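You operate a simulated robot arm through the tools that you are given. There is no shell and no other tool. Be economical: measure what you need, move in short steps, check, and stop when the job is done.

You are at the controls of a simulated robot arm. One attempt, no reset.

## Task
Zero the thickness gauge first, then gauge the lot 23 swatch and bin it.
Fine: pass bin from 4.8 to 5.2 mm, otherwise hold bin; shut the gauge lever again at the end.

It is judged by the outcome, as a careful person would: the job done as asked, and still so three seconds after it is handed in. It fails if anything else is knocked over, pushed out of place, dropped, spilled or broken.

## Robot
A 7-joint arm with a two-finger parallel gripper, fixed in place. Base frame: the origin is at the foot of the arm, x ahead of it, y to its left, z up; the work surface is at about z = 868. Readings come in mm, rad, newtons and seconds.
With the tool pointing down near the work surface it reaches from about 240 to 680 mm from the base axis. Its first joint turns from -1.152 to 1.152 rad. Payload 2.4 kg.
The tool frame sits at the grasp point between the pads (the TCP): z along the fingers, y along the line on which they close. The tips reach 30 mm beyond it. The gripper opens to 94 mm. The fingers are 28 mm wide and 10 mm thick; the gripper's body (50 by 96 mm) begins 55 mm behind the TCP.
Orientation is that of the tool frame in the base frame, as a unit quaternion [w, x, y, z]. With the fingers straight down and closing along the base's y, the tool's x points along the base's -x, its y along +y and its z along -z.

## Interface
- The arm moves only by the tool send_rows. Its argument "motion" is text: rows parted by semicolons, each of 6 numbers parted by spaces: the shift along the tool's x, y, z in units of 40 mm (1.0 is 40 mm), then the turn, a rotation vector about the tool's x, y, z in units of 4 degrees (1.0 is 4 degrees). In form: dx dy dz rx ry rz; .... A call has 1 to 10 rows; each row shifts and turns the commanded pose from where the row before left it, along the tool's axes as they then stand. "gripper" is the gripper command, from -1 (shut) to 1 (fully open), values between in proportion, set as the call begins (left out, the last holds). A call with a number of a shift or a turn outside -1 to 1 is refused whole. Each row takes 0.2 s and may step no farther than 50 mm and 0.15 rad from the row before; otherwise, or with a gripper value out of range, the whole call is refused. A pose out of reach is approached as far as the arm can. The call stops where the force on the tool passes 90 N (or 10 N more than at its start, if that is more) or the arm is blocked; 0.2 s more then pass. Each finger travels about 153 mm/s and halts on what it meets, pressing with about 29 N; the grip force reading is that of the motor and also rises with nothing between the fingers. The clock runs only during rows and for 0.2 s after the last one: add rows that do not move to give the fingers time. It gives the time, the measured TCP pose, the force on the tool (base axes), the opening and the grip force at its end, in the units of the frame above (readings bear some noise).
- Cameras (640 x 400 px; columns grow to the right, rows downward): "scene" is fixed at [42.7, 471.7, 1453.8]; the picture's right is [-0.74, -0.67, 0.00], its down [-0.33, 0.36, -0.87] and it looks along [0.58, -0.65, -0.49] (base axes); focal length 343 px, centre (320, 200). "wrist" rides on the gripper at [-37, 0, -58] in the tool frame; the picture's right is [0.00, -1.00, 0.00], its down [0.97, 0.00, -0.24] and it looks along [0.24, 0.00, 0.97] (tool axes); focal length 218 px, centre (320, 200).
- capture(camera): a new picture of that camera. The clock stands still meanwhile.
- probe_pixels(camera, pixels): for up to 12 pixels [column, row] of the newest picture of that camera ("zoom" is the newest enlarged one), the place [x, y, z] in the base frame of the surface seen there, good to about 2 mm. The clock stands still meanwhile.
- enlarge(camera, box): a new picture of the part [left, top, right, bottom] of that camera's present view, enlarged. The clock stands still meanwhile.
- job_done(): hands the job in; it is judged then, once.

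Keep the steps short. Do not move on a guess: measure, check each grasp and each placing, and mend mistakes. In all there are 80 turns and 38 pictures (those below and enlarged ones count). Leave the gripper open and the arm clear of the work at the hand-in unless told otherwise, and finish with a single line.

The tools are called as name(argument=value, ...) on one line, values as JSON. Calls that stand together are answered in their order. send_rows: Moves the arm, as the interface text tells. Its arguments: {"type":"object","properties":{"motion":{"type":"string"},"gripper":{"type":"number"}},"required":["motion"]} The other tools are called the same way: capture (camera) takes a picture; probe_pixels (camera, pixels) gives the place of the surface under pixels of a picture; enlarge (camera, box) takes an enlarged picture of a part of a camera's view; job_done () hands the job in.

At the start:

```text
t: 0.0
eef_pos: [452.1, 8.0, 1294.7]
tcp_rot: [0.0, 0.0, 1.0, 0.0]
force: [0.3, -0.6, -1.2]
grip_width: 94.3
finger_force: 0.0
```

scene: 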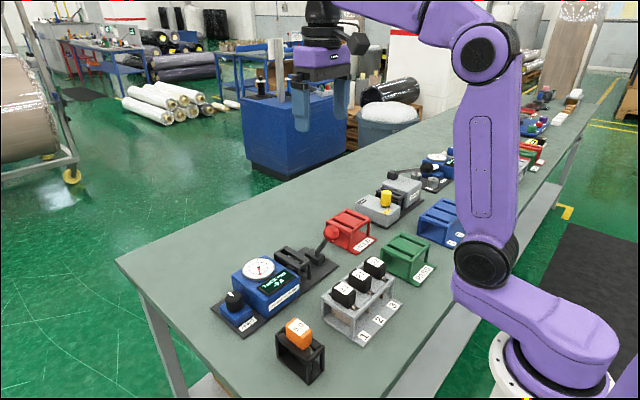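
wrist: 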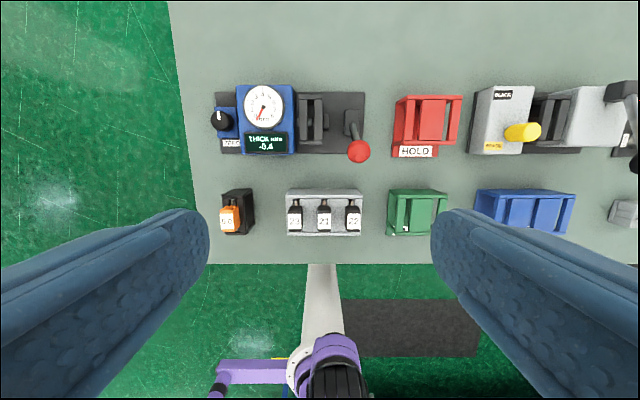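

I see the gauge (blue, with dial, reading about -0.4), the lever with a red knob, a knob on its left, swatches in a rack and the bins. I'll enlarge these to read the labels.

enlarge(camera="wrist", box=[200, 70, 380, 180])

enlarge(camera="wrist", box=[200, 170, 380, 280])

enlarge(camera="scene", box=[200, 220, 440, 390])

```text
3.56 times, centred on (290, 125) of wrist
```

zoom: 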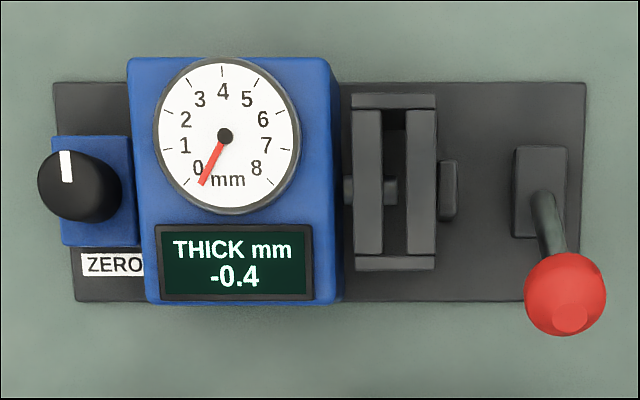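

```text
3.56 times, centred on (290, 225) of wrist
```

zoom: 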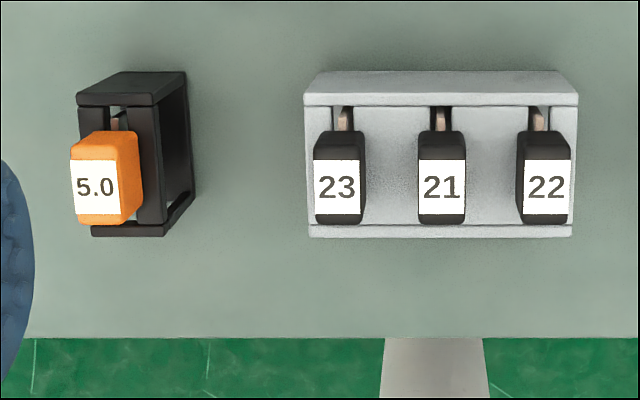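

```text
2.35 times, centred on (320, 305) of scene
```

zoom: 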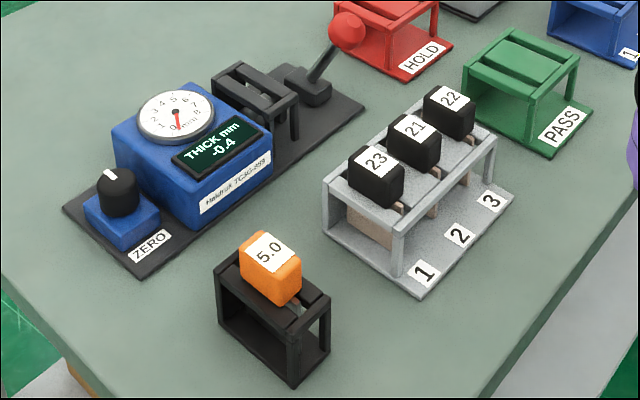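

I'll measure the key places in the wrist picture: the knob, lever, slot, swatches and bins.

capture(camera="wrist")

probe_pixels(camera="wrist", pixels=[[220, 120], [219, 117], [358, 151], [350, 120], [319, 118], [304, 118], [295, 207], [295, 220], [310, 195], [418, 200], [425, 120], [265, 170]])

enlarge(camera="wrist", box=[370, 80, 640, 245])

```text
32 pictures are left
```

wrist: 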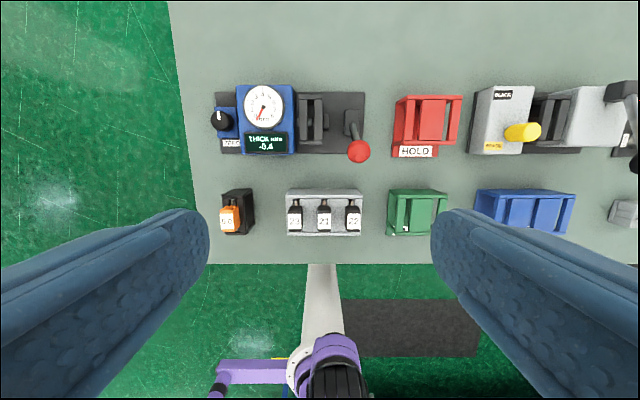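

```text
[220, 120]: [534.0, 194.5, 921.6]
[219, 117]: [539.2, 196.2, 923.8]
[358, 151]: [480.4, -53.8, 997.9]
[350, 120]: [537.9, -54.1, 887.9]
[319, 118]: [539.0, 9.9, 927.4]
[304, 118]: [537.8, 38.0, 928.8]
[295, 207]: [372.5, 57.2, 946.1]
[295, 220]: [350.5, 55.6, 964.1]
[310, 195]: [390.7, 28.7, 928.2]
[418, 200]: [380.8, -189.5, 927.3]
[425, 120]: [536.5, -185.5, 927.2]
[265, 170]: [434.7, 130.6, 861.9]
```

```text
2.37 times, centred on (505, 162) of wrist
```

zoom: 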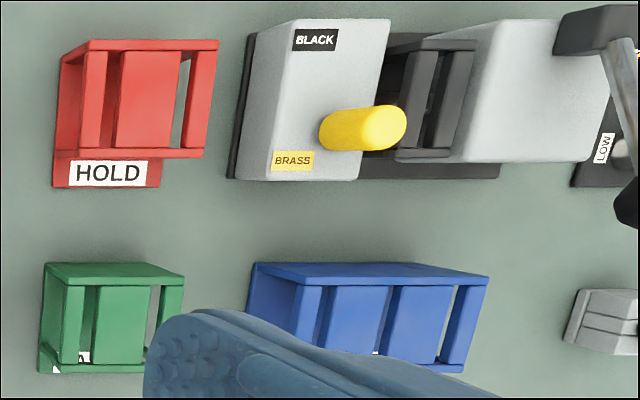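

The gauge is at about x 537 and y 40–195, the lever knob at (480, -54, 998). I'll go lower above the gauge for a close look.

send_rows(motion="0 0.5 0.95 0 0 0; 0 0.5 0.95 0 0 0; 0 0.5 0.95 0 0 0;0 0 0.95 0 0 0", gripper=1)

capture(camera="wrist")

```text
t: 1.0
eef_pos: [453.9, 69.0, 1143.8]
tcp_rot: [0.001, 0.0, 1.0, 0.0]
force: [0.3, -0.3, -0.3]
grip_width: 94.0
finger_force: 0.0
```

```text
30 pictures are left
```

wrist: 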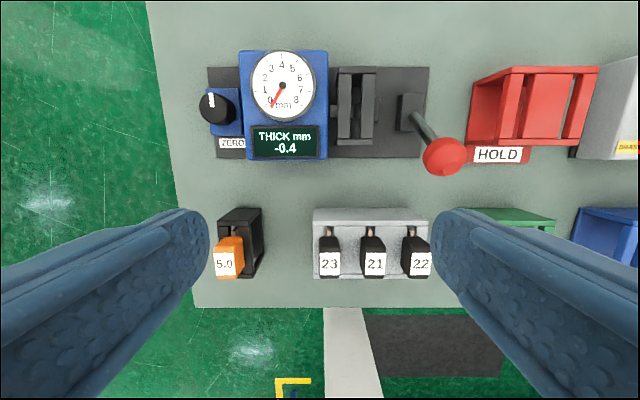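

Now I'll enlarge the gauge with its slot and lever, and measure there.

enlarge(camera="wrist", box=[310, 45, 480, 185])

probe_pixels(camera="wrist", pixels=[[211, 98], [216, 103], [224, 120], [344, 70], [370, 80], [345, 140], [370, 140], [357, 110], [404, 110], [418, 124], [444, 155], [238, 110]])

enlarge(camera="wrist", box=[195, 80, 255, 160])

```text
2.86 times, centred on (395, 115) of wrist
```

zoom: 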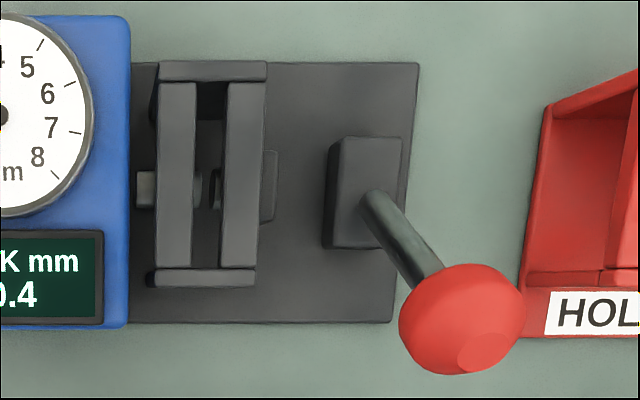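

```text
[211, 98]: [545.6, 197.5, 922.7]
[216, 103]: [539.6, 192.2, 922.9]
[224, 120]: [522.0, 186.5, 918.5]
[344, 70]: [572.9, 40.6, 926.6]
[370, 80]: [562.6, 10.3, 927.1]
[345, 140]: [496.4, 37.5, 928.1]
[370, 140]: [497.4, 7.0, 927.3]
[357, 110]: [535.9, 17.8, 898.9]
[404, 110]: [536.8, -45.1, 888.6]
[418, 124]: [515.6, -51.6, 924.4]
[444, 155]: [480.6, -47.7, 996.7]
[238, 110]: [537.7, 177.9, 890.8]
```

```text
5.00 times, centred on (225, 120) of wrist
```

zoom: 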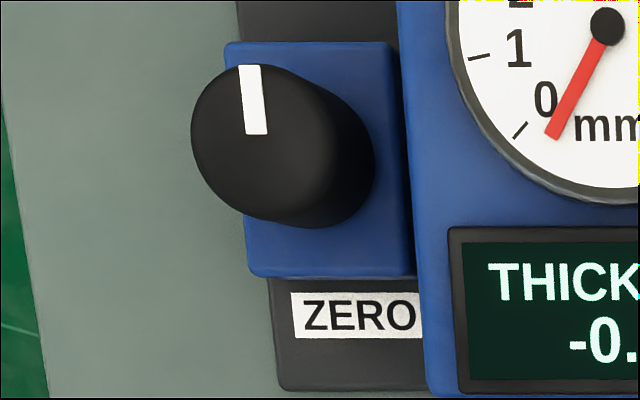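

I want to know whether the jaws are shut now, so I'll look at the gauge from the scene camera.

enlarge(camera="scene", box=[260, 225, 350, 285])

enlarge(camera="wrist", box=[335, 60, 383, 155])

```text
6.67 times, centred on (305, 255) of scene
```

zoom: 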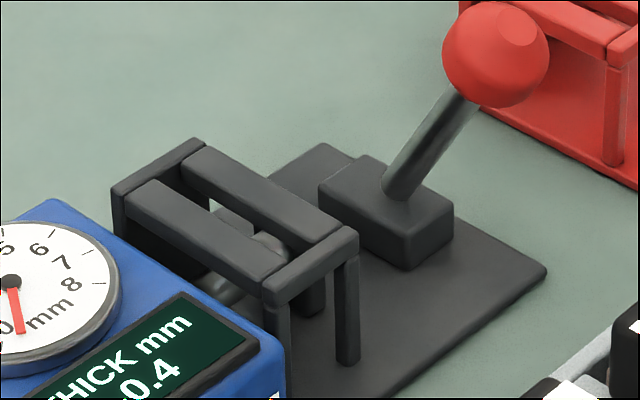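

```text
4.21 times, centred on (359, 108) of wrist
```

zoom: 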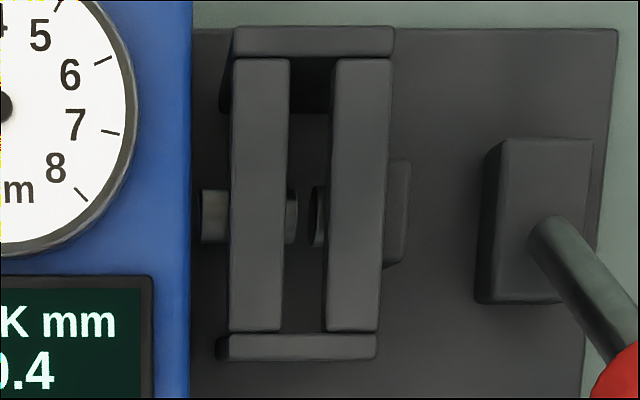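

The anvils show a gap of a few mm, so I can't yet tell what state the lever is in. I'll move above the ball knob (about 480, -50, 985) and measure it.

send_rows(motion="0.2 -1 0.4 0 0 0; 0.2 -1 0.4 0 0 0; 0.2 -0.95 0.4 0 0 0")

capture(camera="wrist")

```text
t: 1.8
eef_pos: [428.6, -53.6, 1095.1]
tcp_rot: [0.001, 0.0, 1.0, 0.0]
force: [0.5, 0.1, 0.3]
grip_width: 94.1
finger_force: 0.0
```

```text
25 pictures are left
```

wrist: 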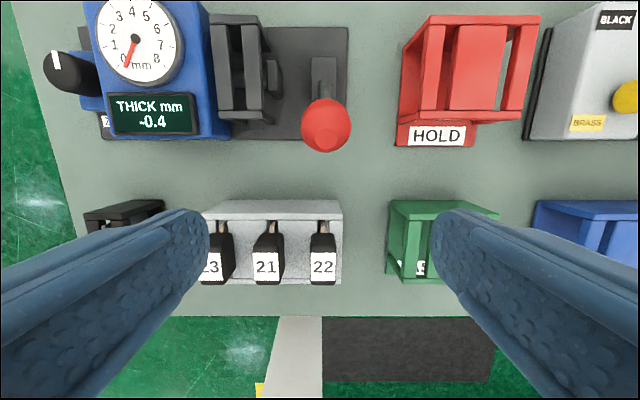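

probe_pixels(camera="wrist", pixels=[[326, 126], [304, 126], [348, 126], [326, 102], [326, 149], [330, 110], [400, 215], [425, 210], [232, 245], [213, 245], [215, 228], [222, 228]])

```text
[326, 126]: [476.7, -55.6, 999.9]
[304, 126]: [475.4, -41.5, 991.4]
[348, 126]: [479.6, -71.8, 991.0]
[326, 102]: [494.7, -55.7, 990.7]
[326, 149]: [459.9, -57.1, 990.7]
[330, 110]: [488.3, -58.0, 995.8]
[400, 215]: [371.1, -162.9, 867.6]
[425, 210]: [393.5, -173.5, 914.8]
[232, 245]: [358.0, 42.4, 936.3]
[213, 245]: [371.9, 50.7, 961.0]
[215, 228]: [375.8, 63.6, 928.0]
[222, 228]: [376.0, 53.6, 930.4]
```

The ball centre is about (477, -56, 984) with a radius of about 16. I'll come down open around it.

send_rows(motion="-0.6 -0.03 0.5 0 0 0; -0.61 -0.03 0.5 0 0 0; 0 0 0.6 0 0 0;0 0 0.6 0 0 0;0 0 0.55 0 0 0")

capture(camera="scene")

```text
t: 3.0
eef_pos: [477.7, -52.5, 983.5]
tcp_rot: [0.0, -0.001, 1.0, 0.0]
force: [-0.2, 0.4, 0.5]
grip_width: 93.9
finger_force: 0.2
```

```text
24 pictures are left
```

scene: 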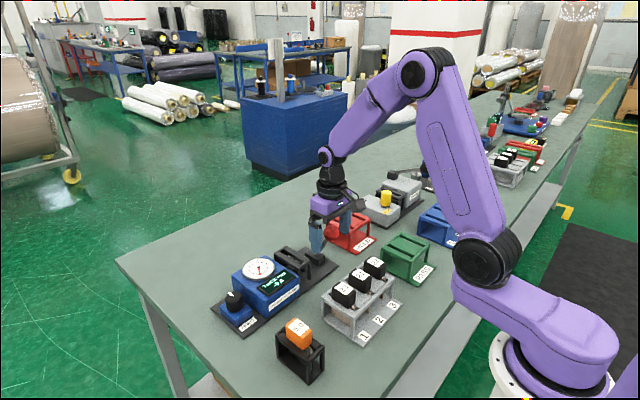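

I'll close on the ball.

send_rows(motion="0 -0.08 0 0 0 0; 0 0 0 0 0 0; 0 0 0 0 0 0", gripper=-1)

```text
t: 3.8
eef_pos: [476.5, -57.3, 984.4]
tcp_rot: [0.0, 0.001, 1.0, -0.001]
force: [2.0, -10.3, -8.8]
grip_width: 37.0
finger_force: 45.3
```

I have the ball at width 37. I'll swing it a little toward +x and up along its arc (pivot about x 541, z 885) and watch the force.

send_rows(motion="-0.21 0.04 -0.135 0 0 0; -0.21 0.04 -0.125 0 0 0")

```text
t: 4.4
eef_pos: [491.7, -56.2, 993.5]
tcp_rot: [-0.003, 0.003, 1.0, -0.001]
force: [1.6, -31.7, -38.3]
grip_width: 37.6
finger_force: 44.9
```

The force pulls -y and -z, so the ball sits a little lower and farther right. I'll relax to it.

send_rows(motion="0 -0.12 0.12 0 0 0; 0 0 0 0 0 0")

```text
t: 5.0
eef_pos: [492.9, -57.1, 993.5]
tcp_rot: [0.001, 0.0, 1.0, 0.0]
force: [-21.1, -13.4, 31.7]
grip_width: 37.2
finger_force: 45.1
```

The ball moved and is staying on its arc. I'll continue in small steps.

send_rows(motion="-0.28 -0.05 -0.17 0 0 0; -0.3 0 -0.08 0 0 0; 0 0 0 0 0 0")

```text
t: 5.8
eef_pos: [514.4, -56.4, 997.6]
tcp_rot: [-0.005, -0.002, 1.0, 0.0]
force: [-9.2, -0.7, -20.6]
grip_width: 37.3
finger_force: 44.8
```

send_rows(motion="-0.3 0 0.01 0 0 0; -0.3 0 -0.02 0 0 0; 0 0 0 0 0 0")

capture(camera="scene")

```text
t: 6.6
eef_pos: [539.7, -56.8, 1001.0]
tcp_rot: [-0.003, 0.0, 1.0, 0.001]
force: [-12.9, 5.9, -12.6]
grip_width: 37.0
finger_force: 44.7
```

```text
23 pictures are left
```

scene: 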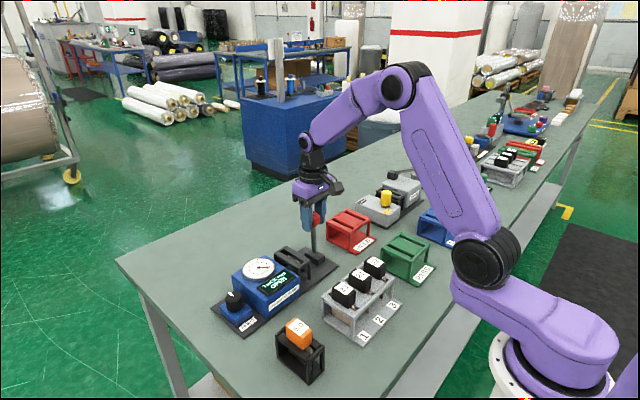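

The display now reads OPEN, so the first position (toward -x) was the shut one. Zeroing needs it shut, so I'll swing it back along the same arc.

send_rows(motion="0.3 0 0.04 0 0 0; 0.3 0 0.04 0 0 0; 0.3 0 0.09 0 0 0; 0.3 0 0.12 0 0 0; 0.2 0 0.1 0 0 0; 0.17 0 0.1 0 0 0; 0 0 0 0 0 0")

```text
t: 8.2
eef_pos: [476.9, -56.9, 984.3]
tcp_rot: [0.0, -0.001, 1.0, 0.0]
force: [-8.4, 27.0, 46.4]
grip_width: 37.2
finger_force: 45.6
```

It's back at x 477. I'll open, rise, and then look at the display.

send_rows(motion="0 0.03 -0.03 0 0 0; 0 0 0 0 0 0; 0 0 -1 0 0 0; 0 0 -1 0 0 0; 0 0.5 -0.8 0 0 0", gripper=1)

capture(camera="wrist")

```text
t: 9.4
eef_pos: [476.2, -36.1, 1092.7]
tcp_rot: [-0.001, 0.0, 1.0, -0.001]
force: [0.0, 0.4, 0.3]
grip_width: 93.9
finger_force: 0.0
```

```text
22 pictures are left
```

wrist: 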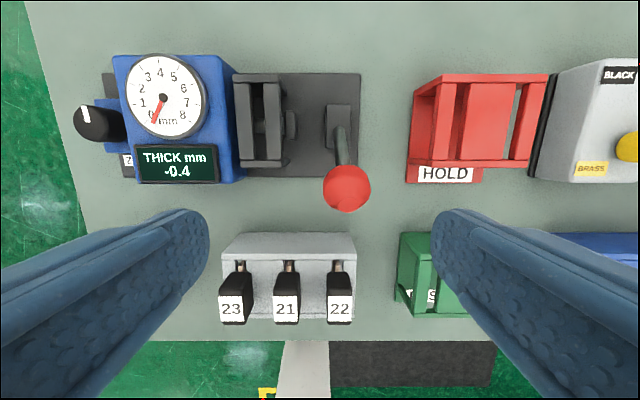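

It is shut and reads -0.4. Now I'll move above the zero knob and measure it and its surroundings.

send_rows(motion="-0.2 1 0 0 0 0; -0.2 1 0 0 0 0; 0 1 0 0 0 0; 0 1 0 0 0 0; 0 1 0 0 0 0; 0 0.75 0 0 0 0")

capture(camera="wrist")

```text
t: 10.8
eef_pos: [493.3, 192.2, 1096.3]
tcp_rot: [0.0, 0.0, 1.0, -0.001]
force: [-0.2, 0.2, 0.0]
grip_width: 94.0
finger_force: 0.2
```

```text
21 pictures are left
```

wrist: 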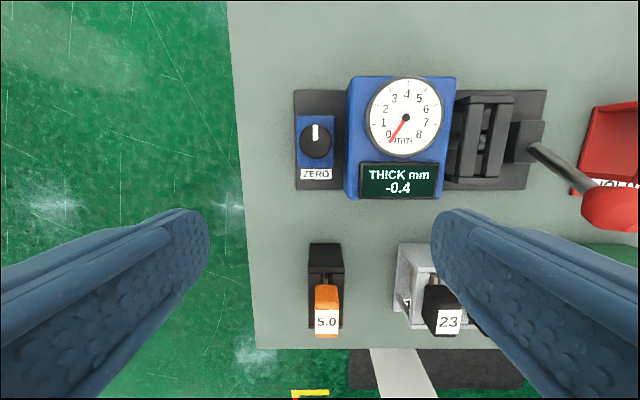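

probe_pixels(camera="wrist", pixels=[[315, 139], [302, 138], [329, 138], [316, 125], [316, 154], [304, 118], [330, 160], [350, 100], [352, 195], [404, 118], [345, 138], [312, 130]])

enlarge(camera="wrist", box=[288, 100, 368, 190])

```text
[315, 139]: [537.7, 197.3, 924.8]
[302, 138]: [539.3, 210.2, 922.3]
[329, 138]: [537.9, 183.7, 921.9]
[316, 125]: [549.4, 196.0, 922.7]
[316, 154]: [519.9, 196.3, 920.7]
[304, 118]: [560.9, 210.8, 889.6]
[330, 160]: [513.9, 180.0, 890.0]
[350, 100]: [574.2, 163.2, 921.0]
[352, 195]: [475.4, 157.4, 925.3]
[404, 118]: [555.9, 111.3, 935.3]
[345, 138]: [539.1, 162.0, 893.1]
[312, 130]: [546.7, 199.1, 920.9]
```

```text
4.44 times, centred on (328, 145) of wrist
```

zoom: 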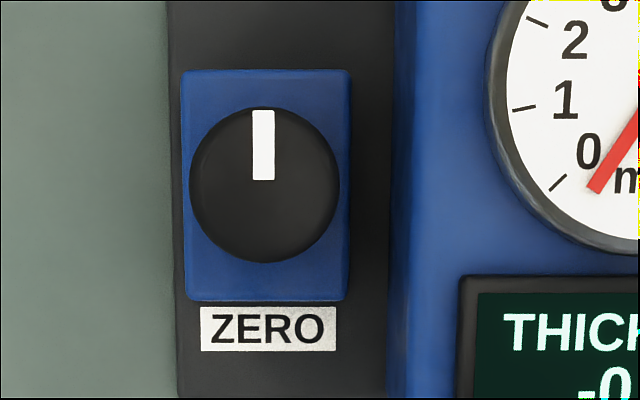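

The knob is centred near (536, 196.5), 30 mm across, z 890–922. The gauge body begins at y 165. I'll turn the tool 90° so the fingers close along x and stay clear of the body.

send_rows(motion="-0.54 0.05 0 0 0 0; -0.54 0.05 0 0 0 0; 0 0 0 0 0 -1; 0 0 0 0 0 -1; 0 0 0 0 0 -1; 0 0 0 0 0 -1; 0 0 0 0 0 -1; 0 0 0 0 0 -1; 0 0 0 0 0 -1; 0 0 0 0 0 -1")

send_rows(motion="0 0 0 0 0 -1; 0 0 0 0 0 -1; 0 0 0 0 0 -1; 0 0 0 0 0 -1; 0 0 0 0 0 -1; 0 0 0 0 0 -1; 0 0 0 0 0 -1; 0 0 0 0 0 -1; 0 0 0 0 0 -1; 0 0 0 0 0 -1")

send_rows(motion="0 0 0 0 0 -1; 0 0 0 0 0 -1; 0 0 0 0 0 -1; 0 0 0 0 0 -1; 0 0 0 0 0 -0.5; 0 0 0 0 0 0")

```text
t: 13.0
eef_pos: [536.1, 196.6, 1095.6]
tcp_rot: [0.0, -0.276, 0.961, 0.0]
force: [1.3, -0.1, 0.1]
grip_width: 94.3
finger_force: 0.1
```

```text
t: 15.2
eef_pos: [535.9, 195.2, 1096.3]
tcp_rot: [0.0, -0.589, 0.808, 0.0]
force: [1.1, -0.1, 0.0]
grip_width: 94.0
finger_force: 0.0
```

```text
t: 16.6
eef_pos: [536.6, 196.1, 1094.7]
tcp_rot: [0.0, -0.707, 0.707, 0.0]
force: [-0.1, 0.1, -0.2]
grip_width: 93.9
finger_force: 0.1
```

The tool is turned. I'll descend to z≈926 (tips at about 896) with the fingers open around the knob.

send_rows(motion="0 0 1 0 0 0; 0 0 1 0 0 0; 0 0 1 0 0 0; 0 0 0.7 0 0 0; 0 0 0.5 0 0 0; 0 0 0 0 0 0")

send_rows(motion="0 0 0 0 0 0; 0 0 0 0 0 0; 0 0 0 0 0 0", gripper=-1)

```text
t: 18.0
eef_pos: [536.4, 196.3, 925.8]
tcp_rot: [0.0, 0.707, -0.707, 0.0]
force: [0.6, -0.2, 0.0]
grip_width: 94.0
finger_force: 0.0
```

```text
t: 18.8
eef_pos: [535.0, 196.8, 926.1]
tcp_rot: [-0.001, -0.707, 0.707, 0.0]
force: [-9.0, -2.0, 0.6]
grip_width: 35.7
finger_force: 44.7
```

I have the knob gripped, at width 35.7. I'll turn it a little clockwise (8°) and read the display.

send_rows(motion="0 0 0 0 0 1; 0 0 0 0 0 1; 0 0 0 0 0 0")

enlarge(camera="scene", box=[200, 230, 330, 340])

```text
t: 19.6
eef_pos: [535.3, 196.0, 925.2]
tcp_rot: [-0.003, -0.656, 0.755, 0.001]
force: [-21.0, -1.5, 8.1]
grip_width: 35.5
finger_force: 44.8
```

```text
3.64 times, centred on (265, 285) of scene
```

zoom: 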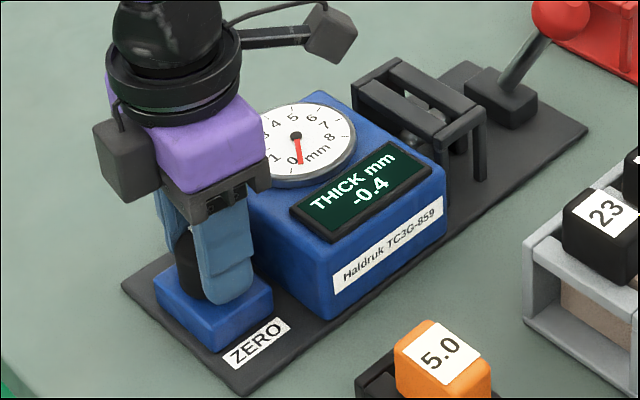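

Still -0.4 after 8°. I'll turn on a bit, with a slight recentring.

send_rows(motion="0 0.04 0 0 0 1; 0 0 0 0 0 1; 0 0 0 0 0 1; 0 0 0 0 0 0")

enlarge(camera="scene", box=[200, 230, 330, 340])

```text
t: 20.6
eef_pos: [533.4, 196.2, 925.4]
tcp_rot: [0.0, -0.573, 0.82, -0.001]
force: [-11.1, -2.2, -9.6]
grip_width: 35.7
finger_force: 45.3
```

```text
3.64 times, centred on (265, 285) of scene
```

zoom: 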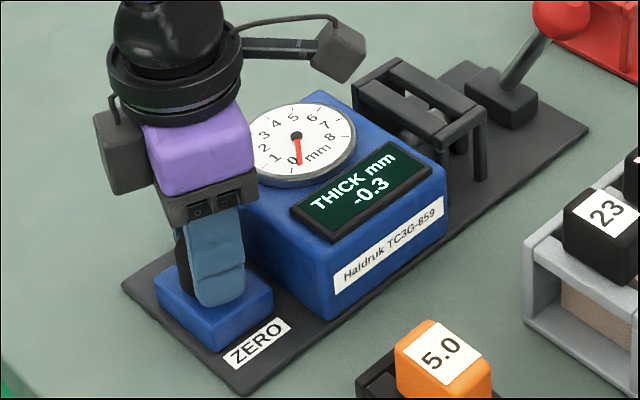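

Clockwise raises the reading: -0.3 after 20°. I'll continue 24°.

send_rows(motion="0 0 0 0 0 1; 0 0 0 0 0 1; 0 0 0 0 0 1; 0 0 0 0 0 1; 0 0 0 0 0 1; 0 0 0 0 0 1; 0 0 0 0 0 0")

enlarge(camera="scene", box=[200, 230, 330, 340])

```text
t: 22.2
eef_pos: [533.8, 197.1, 925.9]
tcp_rot: [-0.001, -0.39, 0.921, 0.001]
force: [-6.9, 3.5, -26.5]
grip_width: 35.7
finger_force: 44.6
```

```text
3.64 times, centred on (265, 285) of scene
```

zoom: 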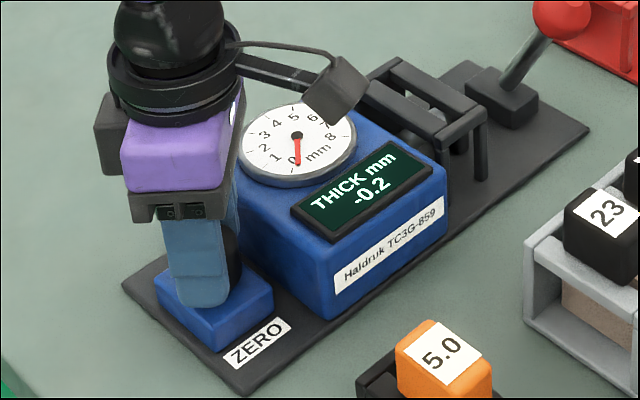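

It reads -0.2 after 44°. Turning further would bring a finger close to the gauge body (y≈164). I'll open slightly, lift off, turn back and regrip.

send_rows(motion="0 0 0 0 0 0; 0 0 0 0 0 0; 0 0 -0.6 0 0 0; 0 0 -0.7 0 0 0", gripper=-0.16)

send_rows(motion="0 0 0 0 0 -1; 0 0 0 0 0 -1; 0 0 0 0 0 -1; 0 0 0 0 0 -1; 0 0 0 0 0 -1; 0 0 0 0 0 -1; 0 0 0 0 0 -1; 0 0 0 0 0 -1; 0 0 0 0 0 -1; 0 0 0 0 0 -1", gripper=0.2)

enlarge(camera="scene", box=[200, 230, 330, 340])

```text
t: 23.2
eef_pos: [535.8, 195.0, 979.4]
tcp_rot: [0.0, -0.391, 0.92, 0.0]
force: [0.3, -0.3, 0.5]
grip_width: 39.5
finger_force: 0.0
```

```text
t: 25.4
eef_pos: [536.5, 195.3, 979.6]
tcp_rot: [0.0, -0.682, 0.731, 0.0]
force: [0.6, 0.2, 0.0]
grip_width: 56.6
finger_force: 0.1
```

```text
3.64 times, centred on (265, 285) of scene
```

zoom: 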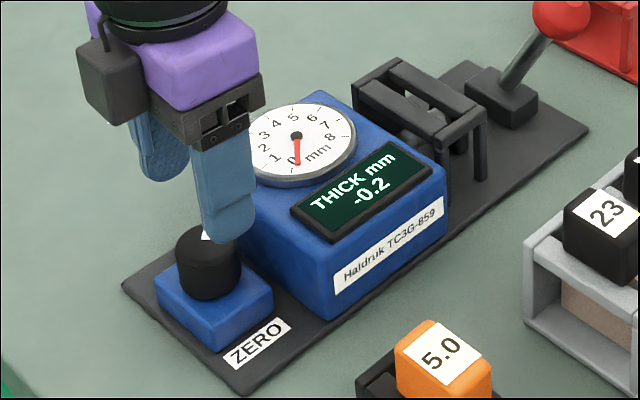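

The knob held at -0.2. I'll go down again, regrip, and turn about 28° more.

send_rows(motion="0 0.03 0.7 0 0 0; 0 0 0.62 0 0 0; 0 0 0 0 0 0")

send_rows(motion="0 0 0 0 0 0; 0 0 0 0 0 0; 0 0 0 0 0 1; 0 0 0 0 0 1; 0 0 0 0 0 1; 0 0 0 0 0 1; 0 0 0 0 0 1; 0 0 0 0 0 1; 0 0 0 0 0 1; 0 0 0 0 0 0", gripper=-1)

enlarge(camera="scene", box=[200, 230, 330, 340])

```text
t: 26.2
eef_pos: [534.7, 196.7, 926.2]
tcp_rot: [0.0, -0.683, 0.731, 0.0]
force: [-0.1, -1.1, 0.7]
grip_width: 56.2
finger_force: 0.0
```

```text
t: 28.4
eef_pos: [534.2, 195.9, 927.3]
tcp_rot: [0.001, -0.484, 0.875, 0.0]
force: [9.4, -2.3, 5.3]
grip_width: 35.4
finger_force: 45.3
```

```text
3.64 times, centred on (265, 285) of scene
```

zoom: 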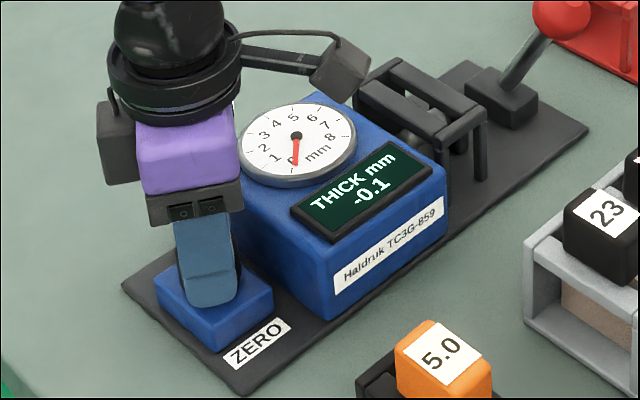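

It reads -0.1 after 72°. Another 12°.

send_rows(motion="0 0 0 0 0 1; 0 0 0 0 0 1; 0 0 0 0 0 1; 0 0 0 0 0 0")

enlarge(camera="scene", box=[200, 230, 330, 340])

```text
t: 29.4
eef_pos: [534.6, 195.9, 926.9]
tcp_rot: [0.001, -0.39, 0.921, 0.0]
force: [4.0, -4.5, 16.3]
grip_width: 35.4
finger_force: 44.9
```

```text
3.64 times, centred on (265, 285) of scene
```

zoom: 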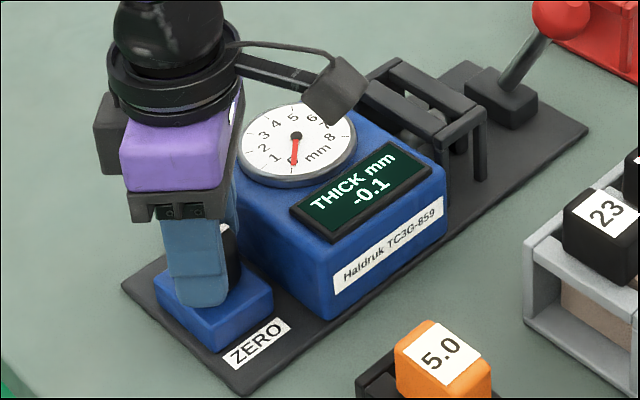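

At 84° it still reads -0.1. By my fit zero lies near 100°, so I'll regrip once more for clearance and then turn on.

send_rows(motion="0 0 0 0 0 0; 0 0 0 0 0 0; 0 0 -0.6 0 0 0; 0 0 -0.7 0 0 0", gripper=-0.16)

send_rows(motion="0 0 0 0 0 -1; 0 0 0 0 0 -1; 0 0 0 0 0 -1; 0 0 0 0 0 -1; 0 0 0 0 0 -1; 0 0 0 0 0 -1; 0 0 0 0 0 -1; 0 0 0 0 0 -1; 0 0 0 0 0 -1; 0 0 0 0 0 -1", gripper=0.2)

send_rows(motion="0 0.02 0.7 0 0 0; 0 0 0.6 0 0 0; 0 0 0 0 0 0")

send_rows(motion="0 0 0 0 0 0; 0 0 0 0 0 0; 0 0 0 0 0 1; 0 0 0 0 0 1; 0 0 0 0 0 1; 0 0 0 0 0 1; 0 0 0 0 0 0", gripper=-1)

enlarge(camera="scene", box=[200, 230, 330, 340])

```text
t: 30.4
eef_pos: [535.6, 196.9, 979.3]
tcp_rot: [-0.001, -0.39, 0.921, 0.0]
force: [0.3, 0.7, 0.5]
grip_width: 39.3
finger_force: 0.0
```

```text
t: 32.6
eef_pos: [534.1, 195.4, 977.9]
tcp_rot: [0.0, -0.683, 0.731, 0.0]
force: [0.5, 0.1, -0.2]
grip_width: 56.4
finger_force: 0.1
```

```text
t: 33.4
eef_pos: [535.8, 197.1, 926.1]
tcp_rot: [0.0, -0.681, 0.732, 0.0]
force: [-0.4, -0.1, 0.3]
grip_width: 56.6
finger_force: 0.1
```

```text
t: 35.0
eef_pos: [534.0, 195.4, 925.8]
tcp_rot: [0.002, -0.573, 0.819, -0.001]
force: [15.0, 1.2, -7.1]
grip_width: 35.2
finger_force: 45.5
```

```text
3.64 times, centred on (265, 285) of scene
```

zoom: 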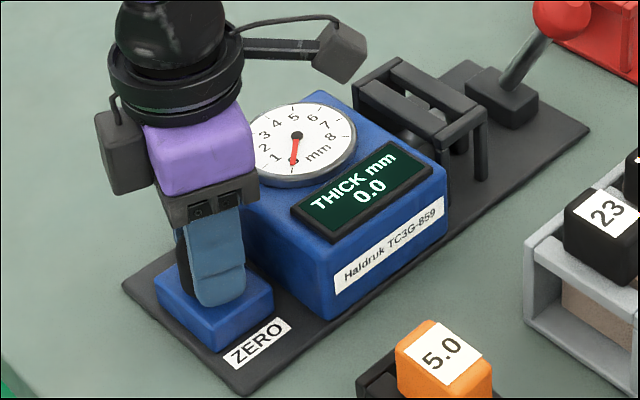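

It reads 0.0 at 100°. From the transitions the middle of the 0.0 band is near 104°, so I'll turn 4° more, then release, lift and check.

send_rows(motion="0 0 0 0 0 1; 0 0 0 0 0 0; 0 0 0 0 0 0")

send_rows(motion="0 0 0 0 0 0; 0 0 0 0 0 0; 0 0 -0.6 0 0 0; 0 0 -0.7 0 0 0; 0 0 -1 0 0 0;0 0 -1 0 0 0", gripper=-0.16)

send_rows(motion="0 0 0 0 0 1; 0 0 0 0 0 1; 0 0 0 0 0 1; 0 0 0 0 0 1; 0 0 0 0 0 1; 0 0 0 0 0 1; 0 0 0 0 0 1; 0 0 0 0 0 1; 0 0 0 0 0 1; 0 0 0 0 0 1", gripper=1)

```text
t: 35.8
eef_pos: [534.4, 196.0, 926.0]
tcp_rot: [0.001, -0.544, 0.839, 0.0]
force: [18.6, 2.8, -13.7]
grip_width: 35.0
finger_force: 45.3
```

```text
t: 37.2
eef_pos: [532.9, 193.2, 1060.5]
tcp_rot: [0.0, -0.545, 0.838, 0.001]
force: [0.3, 0.3, -0.8]
grip_width: 39.8
finger_force: 0.0
```

```text
t: 39.4
eef_pos: [534.7, 195.1, 1057.9]
tcp_rot: [0.0, -0.224, 0.975, 0.0]
force: [-0.2, 0.5, 0.1]
grip_width: 93.8
finger_force: 0.0
```

I'll finish turning the tool back to straight and go above the lever.

send_rows(motion="0 0 0 0 0 1; 0 0 0 0 0 1; 0 0 0 0 0 1; 0 0 0 0 0 1; 0 0 0 0 0 1; 0 0 0 0 0 1; 0 0 0 0 0 0.5;0 0 0 0 0 0")

send_rows(motion="0.24 -1 0 0 0 0; 0.24 -1 0 0 0 0; 0.24 -1 0 0 0 0; 0.24 -1 0 0 0 0; 0.24 -1 0 0 0 0; 0.24 -1 0 0 0 0; 0 -0.3 0 0 0 0")

capture(camera="wrist")

```text
t: 41.2
eef_pos: [534.0, 197.4, 1057.7]
tcp_rot: [-0.001, 0.001, 1.0, 0.001]
force: [-1.0, 0.4, 0.1]
grip_width: 93.9
finger_force: 0.0
```

```text
t: 42.8
eef_pos: [475.4, -57.0, 1058.5]
tcp_rot: [0.0, 0.0, 1.0, 0.0]
force: [0.2, 0.3, 0.2]
grip_width: 94.5
finger_force: 0.1
```

```text
12 pictures are left
```

wrist: 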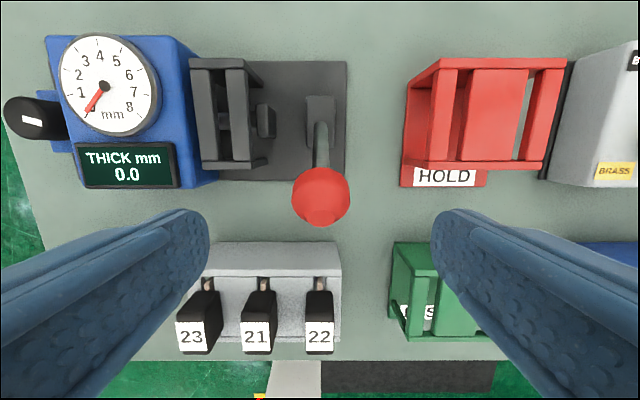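

Zero holds at 0.0. Now I'll measure what the next steps need (slots, swatches, bins), then grip the lever.

probe_pixels(camera="wrist", pixels=[[205, 100], [237, 100], [225, 63], [245, 160], [444, 110], [495, 110], [535, 110], [480, 65], [414, 280], [455, 250], [205, 305], [318, 305]])

send_rows(motion="-0.04 0 0.9 0 0 0; 0 0 0.96 0 0 0; 0 0 0 0 0 0")

send_rows(motion="0 0 0 0 0 0; 0 0 0 0 0 0; 0 0 0 0 0 0", gripper=-1)

```text
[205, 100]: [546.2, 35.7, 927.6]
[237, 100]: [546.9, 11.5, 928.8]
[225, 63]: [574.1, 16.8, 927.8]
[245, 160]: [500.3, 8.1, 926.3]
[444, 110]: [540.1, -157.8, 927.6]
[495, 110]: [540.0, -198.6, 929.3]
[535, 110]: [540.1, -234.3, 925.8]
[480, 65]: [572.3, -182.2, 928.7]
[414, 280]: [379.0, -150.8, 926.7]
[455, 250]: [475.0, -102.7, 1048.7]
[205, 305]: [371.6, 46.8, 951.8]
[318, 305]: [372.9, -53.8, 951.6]
```

```text
t: 43.6
eef_pos: [475.8, -57.8, 983.6]
tcp_rot: [0.0, 0.0, 1.0, 0.0]
force: [-0.1, -0.6, 0.1]
grip_width: 93.9
finger_force: 0.0
```

```text
t: 44.4
eef_pos: [476.2, -56.9, 983.2]
tcp_rot: [-0.001, 0.0, 1.0, 0.0]
force: [-0.3, 6.2, -3.6]
grip_width: 37.3
finger_force: 44.8
```

Ball gripped. I'll swing it to upright along the arc.

send_rows(motion="-0.2 0 -0.12 0 0 0; -0.2 0 -0.1 0 0 0; -0.3 0 -0.1 0 0 0; -0.3 0 -0.07 0 0 0; -0.3 0 -0.03 0 0 0; -0.27 0 -0.01 0 0 0; 0 0 0 0 0 0")

```text
t: 46.0
eef_pos: [538.1, -55.6, 999.5]
tcp_rot: [-0.005, 0.002, 1.0, 0.0]
force: [-12.4, -6.9, -16.2]
grip_width: 37.4
finger_force: 44.9
```

I'll try a bit farther along the arc, to see whether it stops.

send_rows(motion="-0.28 0 0.02 0 0 0; -0.28 0 0.06 0 0 0; 0 0 0 0 0 0")

```text
t: 46.8
eef_pos: [559.6, -56.3, 996.8]
tcp_rot: [-0.002, 0.001, 1.0, 0.0]
force: [-13.8, -14.9, -5.7]
grip_width: 37.2
finger_force: 45.5
```

It still moves freely. Two more steps.

send_rows(motion="-0.28 0.02 0.06 0 0 0; -0.28 0.02 0.09 0 0 0; 0 0 0 0 0 0")

```text
t: 47.6
eef_pos: [581.0, -57.7, 989.3]
tcp_rot: [-0.007, 0.002, 1.0, 0.001]
force: [-17.9, -17.7, -16.6]
grip_width: 37.2
finger_force: 44.9
```

send_rows(motion="-0.25 0.02 0.11 0 0 0; -0.25 0 0.14 0 0 0; 0 0 0 0 0 0")

```text
t: 48.4
eef_pos: [594.5, -57.6, 982.8]
tcp_rot: [-0.015, 0.002, 1.0, 0.001]
force: [-67.4, -15.8, 44.4]
grip_width: 37.4
finger_force: 44.4
```

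It's stopped at x≈594, fully open. I'll relax, release and rise.

send_rows(motion="0.15 0 -0.05 0 0 0; 0 0 0 0 0 0")

send_rows(motion="0 0 0 0 0 0; 0 0 0 0 0 0; 0 0 -1 0 0 0; 0 0 -1 0 0 0; 1 0 -0.2 0 0 0; 1 0 0 0 0 0; 1 0 0 0 0 0; 1 0.4 0 0 0 0;1 0.8 0 0 0 0", gripper=1)

capture(camera="wrist")

```text
t: 49.0
eef_pos: [593.8, -55.7, 983.9]
tcp_rot: [-0.008, 0.001, 1.0, 0.0]
force: [-33.9, -17.9, 13.0]
grip_width: 37.3
finger_force: 45.4
```

```text
refused: row 9 steps farther than a row can; nothing moved
```

```text
11 pictures are left
```

wrist: 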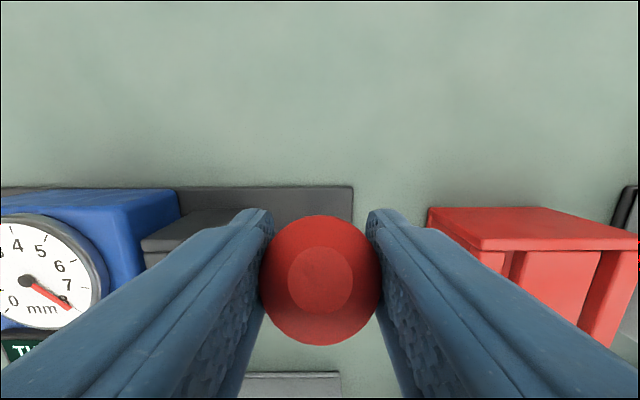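

That call was refused (one step was too long). Dial at 8: fully open. I'll release and rise, then move over the swatch rack with shorter steps.

send_rows(motion="0 0 0 0 0 0; 0 0 0 0 0 0; 0 0 -1 0 0 0; 0 0 -1 0 0 0; 1 0 -0.2 0 0 0; 1 0.5 0 0 0 0; 1 0.5 0 0 0 0; 1 0.5 0 0 0 0;0.6 0.6 0 0 0 0;0.4 0.6 0 0 0 0", gripper=1)

capture(camera="wrist")

```text
t: 51.2
eef_pos: [397.7, 55.2, 1072.4]
tcp_rot: [-0.001, 0.0, 1.0, 0.0]
force: [0.1, 0.3, 0.1]
grip_width: 93.8
finger_force: 0.0
```

```text
10 pictures are left
```

wrist: 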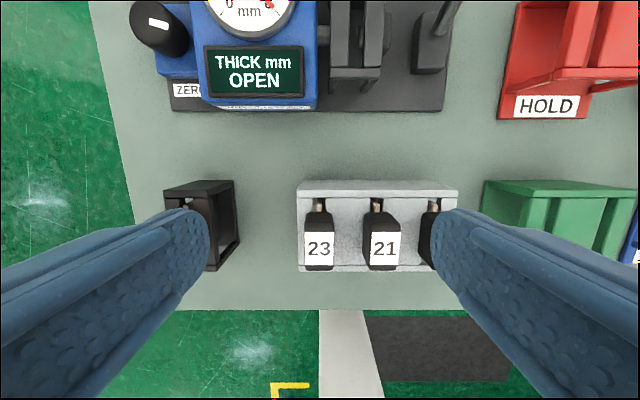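

The display says OPEN. I'll measure the swatch 23 handle (top label at px 319,250) and its surroundings.

probe_pixels(camera="wrist", pixels=[[320, 237], [320, 267], [307, 250], [332, 250], [320, 224], [321, 204], [344, 222], [302, 222], [320, 190], [375, 250], [330, 215], [312, 213]])

enlarge(camera="wrist", box=[290, 170, 380, 280])

```text
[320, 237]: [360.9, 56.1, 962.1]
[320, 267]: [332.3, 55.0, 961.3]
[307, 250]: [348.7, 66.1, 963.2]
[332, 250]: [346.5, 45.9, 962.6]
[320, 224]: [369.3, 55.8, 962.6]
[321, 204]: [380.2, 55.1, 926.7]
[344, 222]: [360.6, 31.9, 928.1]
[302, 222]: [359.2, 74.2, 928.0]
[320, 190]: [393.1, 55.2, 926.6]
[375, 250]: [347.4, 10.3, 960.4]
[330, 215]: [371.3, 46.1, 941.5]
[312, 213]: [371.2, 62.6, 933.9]
```

```text
3.64 times, centred on (335, 225) of wrist
```

zoom: 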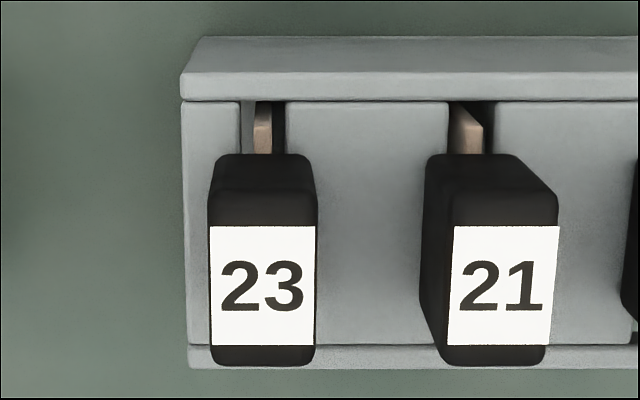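

Swatch 23's handle is centred at (351, 56), 22 mm thick along y, with its top at z 963 and the rack top at 928. Now I'll measure the gauge slot exactly.

enlarge(camera="wrist", box=[310, 0, 410, 110])

```text
3.64 times, centred on (360, 55) of wrist
```

zoom: 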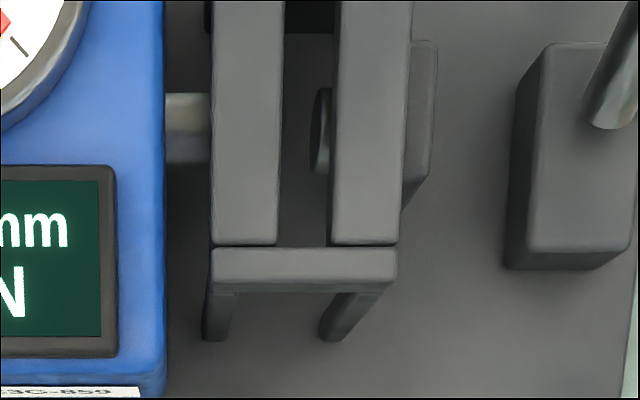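

probe_pixels(camera="zoom", pixels=[[215, 180], [277, 180], [336, 180], [400, 180], [275, 60], [340, 60], [300, 180], [300, 255], [300, 285], [320, 130], [272, 230], [335, 230]])

probe_pixels(camera="wrist", pixels=[[315, 212], [328, 212], [312, 204], [331, 204], [318, 204], [324, 204]])

```text
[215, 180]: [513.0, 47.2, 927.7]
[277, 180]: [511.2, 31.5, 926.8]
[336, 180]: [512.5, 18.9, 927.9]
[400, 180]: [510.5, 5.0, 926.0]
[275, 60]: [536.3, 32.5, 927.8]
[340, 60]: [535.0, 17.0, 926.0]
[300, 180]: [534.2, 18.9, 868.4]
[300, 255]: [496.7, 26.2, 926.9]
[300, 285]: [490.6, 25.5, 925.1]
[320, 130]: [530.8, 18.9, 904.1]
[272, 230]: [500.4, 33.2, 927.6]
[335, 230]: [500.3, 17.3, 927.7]
```

```text
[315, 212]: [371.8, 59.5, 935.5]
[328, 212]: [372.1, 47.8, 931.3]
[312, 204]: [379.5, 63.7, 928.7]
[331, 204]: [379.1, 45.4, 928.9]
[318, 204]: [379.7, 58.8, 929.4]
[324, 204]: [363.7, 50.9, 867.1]
```

The gauge slot centre is (535, 25.3), 13 mm wide. Swatch 23 is at y≈56.8. I'll come down with a narrow opening (38 mm) so I don't touch swatch 21.

send_rows(motion="0.6 0.04 0 0 0 0; 0.57 0 0 0 0 0; 0 0 0.7 0 0 0; 0 0 0.7 0 0 0; 0 0 0 0 0 0", gripper=-0.2)

capture(camera="wrist")

```text
t: 52.4
eef_pos: [351.0, 57.0, 1014.2]
tcp_rot: [0.0, 0.0, 1.0, 0.0]
force: [0.1, 0.0, 0.1]
grip_width: 37.4
finger_force: 0.0
```

```text
7 pictures are left
```

wrist: 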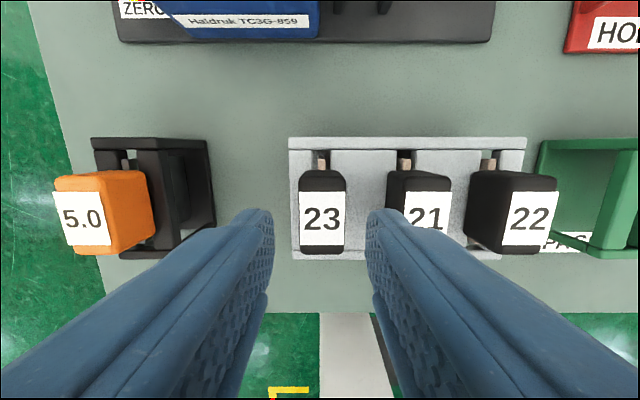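

The fingers are centred on handle 23 (px 322) and the right one is short of handle 21. I'll go down and grip.

send_rows(motion="0 0 0.6 0 0 0; 0 0 0.66 0 0 0; 0 0 0 0 0 0")

send_rows(motion="0 0 0 0 0 0; 0 0 0 0 0 0; 0 0 0 0 0 0", gripper=-1)

```text
t: 53.2
eef_pos: [350.2, 56.7, 964.8]
tcp_rot: [0.0, 0.0, 1.0, 0.0]
force: [0.9, -1.1, -0.3]
grip_width: 37.6
finger_force: 0.1
```

```text
t: 54.0
eef_pos: [351.5, 56.3, 962.7]
tcp_rot: [0.0, 0.0, 1.0, -0.001]
force: [-0.9, -0.5, 0.0]
grip_width: 29.1
finger_force: 29.3
```

Gripped (width 29). I'll lift 100 mm.

send_rows(motion="0 0 -0.5 0 0 0; 0 0 -1 0 0 0; 0 0 -1 0 0 0; 0 0 0 0 0 0")

capture(camera="scene")

```text
t: 55.0
eef_pos: [352.1, 55.5, 1065.0]
tcp_rot: [0.001, -0.001, 1.0, 0.0]
force: [-0.3, -0.2, -1.5]
grip_width: 28.7
finger_force: 28.9
```

```text
6 pictures are left
```

scene: 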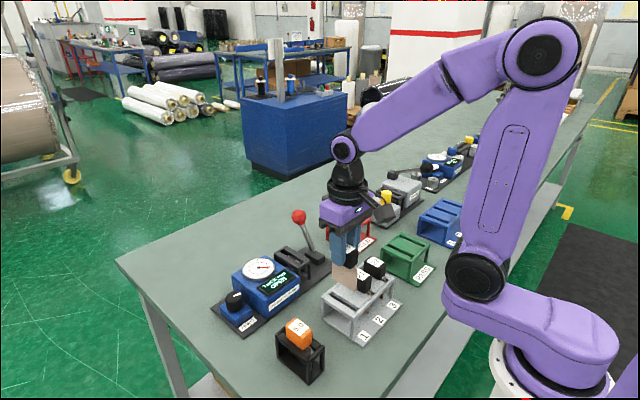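

The swatch hangs cleanly. I'll carry it to the gauge slot (x 534, y 25) at this height.

send_rows(motion="-0.9 -0.16 0 0 0 0; -0.9 -0.16 0 0 0 0; -0.9 -0.16 0 0 0 0; -0.9 -0.16 0 0 0 0; -0.975 -0.15 0 0 0 0; 0 0 0 0 0 0")

capture(camera="wrist")

```text
t: 56.4
eef_pos: [536.2, 26.1, 1063.6]
tcp_rot: [0.0, 0.0, 1.0, -0.001]
force: [-0.4, -0.9, -1.6]
grip_width: 25.2
finger_force: 28.9
```

```text
5 pictures are left
```

wrist: 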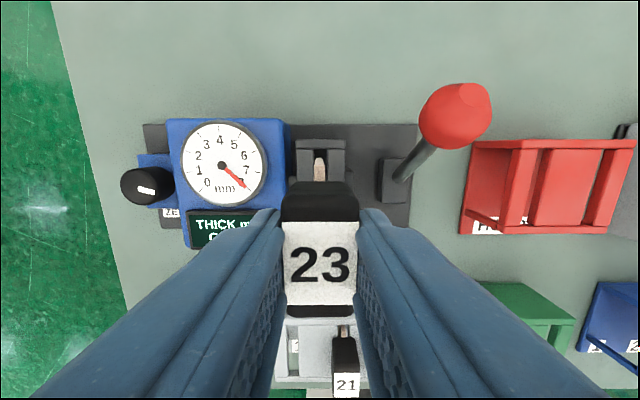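

The grip width fell from 29 to 25. I'll check where the handle and plate are now.

probe_pixels(camera="wrist", pixels=[[320, 240], [320, 300], [290, 265], [350, 265], [320, 190], [320, 170], [316, 165], [325, 165], [320, 160], [335, 165], [306, 165], [320, 146]])

```text
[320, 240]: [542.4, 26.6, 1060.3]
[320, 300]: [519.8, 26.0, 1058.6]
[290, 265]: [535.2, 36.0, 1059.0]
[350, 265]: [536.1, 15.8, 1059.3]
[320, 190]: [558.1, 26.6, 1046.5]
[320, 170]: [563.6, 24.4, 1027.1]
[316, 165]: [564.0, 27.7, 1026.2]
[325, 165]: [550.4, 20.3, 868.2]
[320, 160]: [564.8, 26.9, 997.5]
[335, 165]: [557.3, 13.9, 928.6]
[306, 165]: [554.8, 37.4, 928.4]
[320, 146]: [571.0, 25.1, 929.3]
```

The swatch is straight: plate at y≈26, x 506–565, which fits the slot at 500–568. The handle top sits about 4 mm below the TCP. I'll lower it to just above the seat.

send_rows(motion="0 -0.015 0.9 0 0 0; 0 0 0.8 0 0 0; 0 0 0.4 0 0 0; 0 0 0.2 0 0 0; 0 0 0 0 0 0")

```text
t: 57.6
eef_pos: [534.4, 23.3, 973.1]
tcp_rot: [0.0, 0.0, 1.0, 0.0]
force: [-0.3, -0.3, -0.9]
grip_width: 24.8
finger_force: 28.7
```

No contact yet. I'll lower in small steps until it rests.

send_rows(motion="0 0.01 0.06 0 0 0; 0 0 0.05 0 0 0; 0 0 0 0 0 0")

```text
t: 58.4
eef_pos: [534.3, 24.5, 969.2]
tcp_rot: [0.0, 0.0, 1.0, -0.001]
force: [0.5, -0.1, -0.2]
grip_width: 24.9
finger_force: 29.0
```

send_rows(motion="0 0 0.05 0 0 0; 0 0 0.05 0 0 0; 0 0 0 0 0 0")

```text
t: 59.2
eef_pos: [535.0, 24.1, 965.8]
tcp_rot: [0.002, 0.0, 1.0, 0.001]
force: [-8.9, -0.5, 31.8]
grip_width: 25.0
finger_force: 28.9
```

It's seated, at 32 N upward. I'll open to 45 mm and rise.

send_rows(motion="0 0 -0.05 0 0 0; 0 0 0 0 0 0; 0 0 -0.5 0 0 0; 0 0 -1 0 0 0; 0.5 -0.3 -0.8 0 0 0; 0.5 -0.6 0 0 0 0", gripper=-0.04)

capture(camera="wrist")

```text
t: 60.6
eef_pos: [496.0, -10.2, 1059.6]
tcp_rot: [0.0, 0.0, 1.0, 0.0]
force: [-0.9, 0.3, 0.0]
grip_width: 44.9
finger_force: 0.0
```

```text
4 pictures are left
```

wrist: 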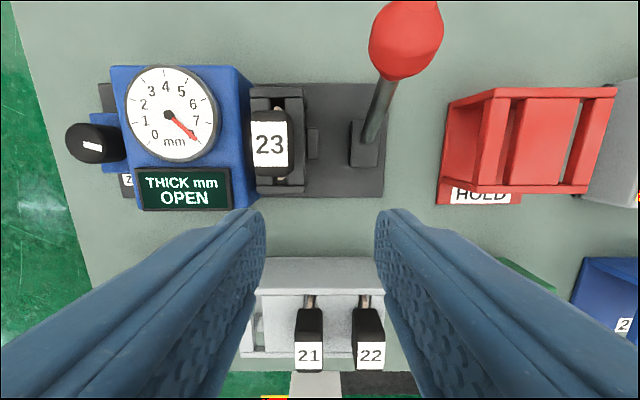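

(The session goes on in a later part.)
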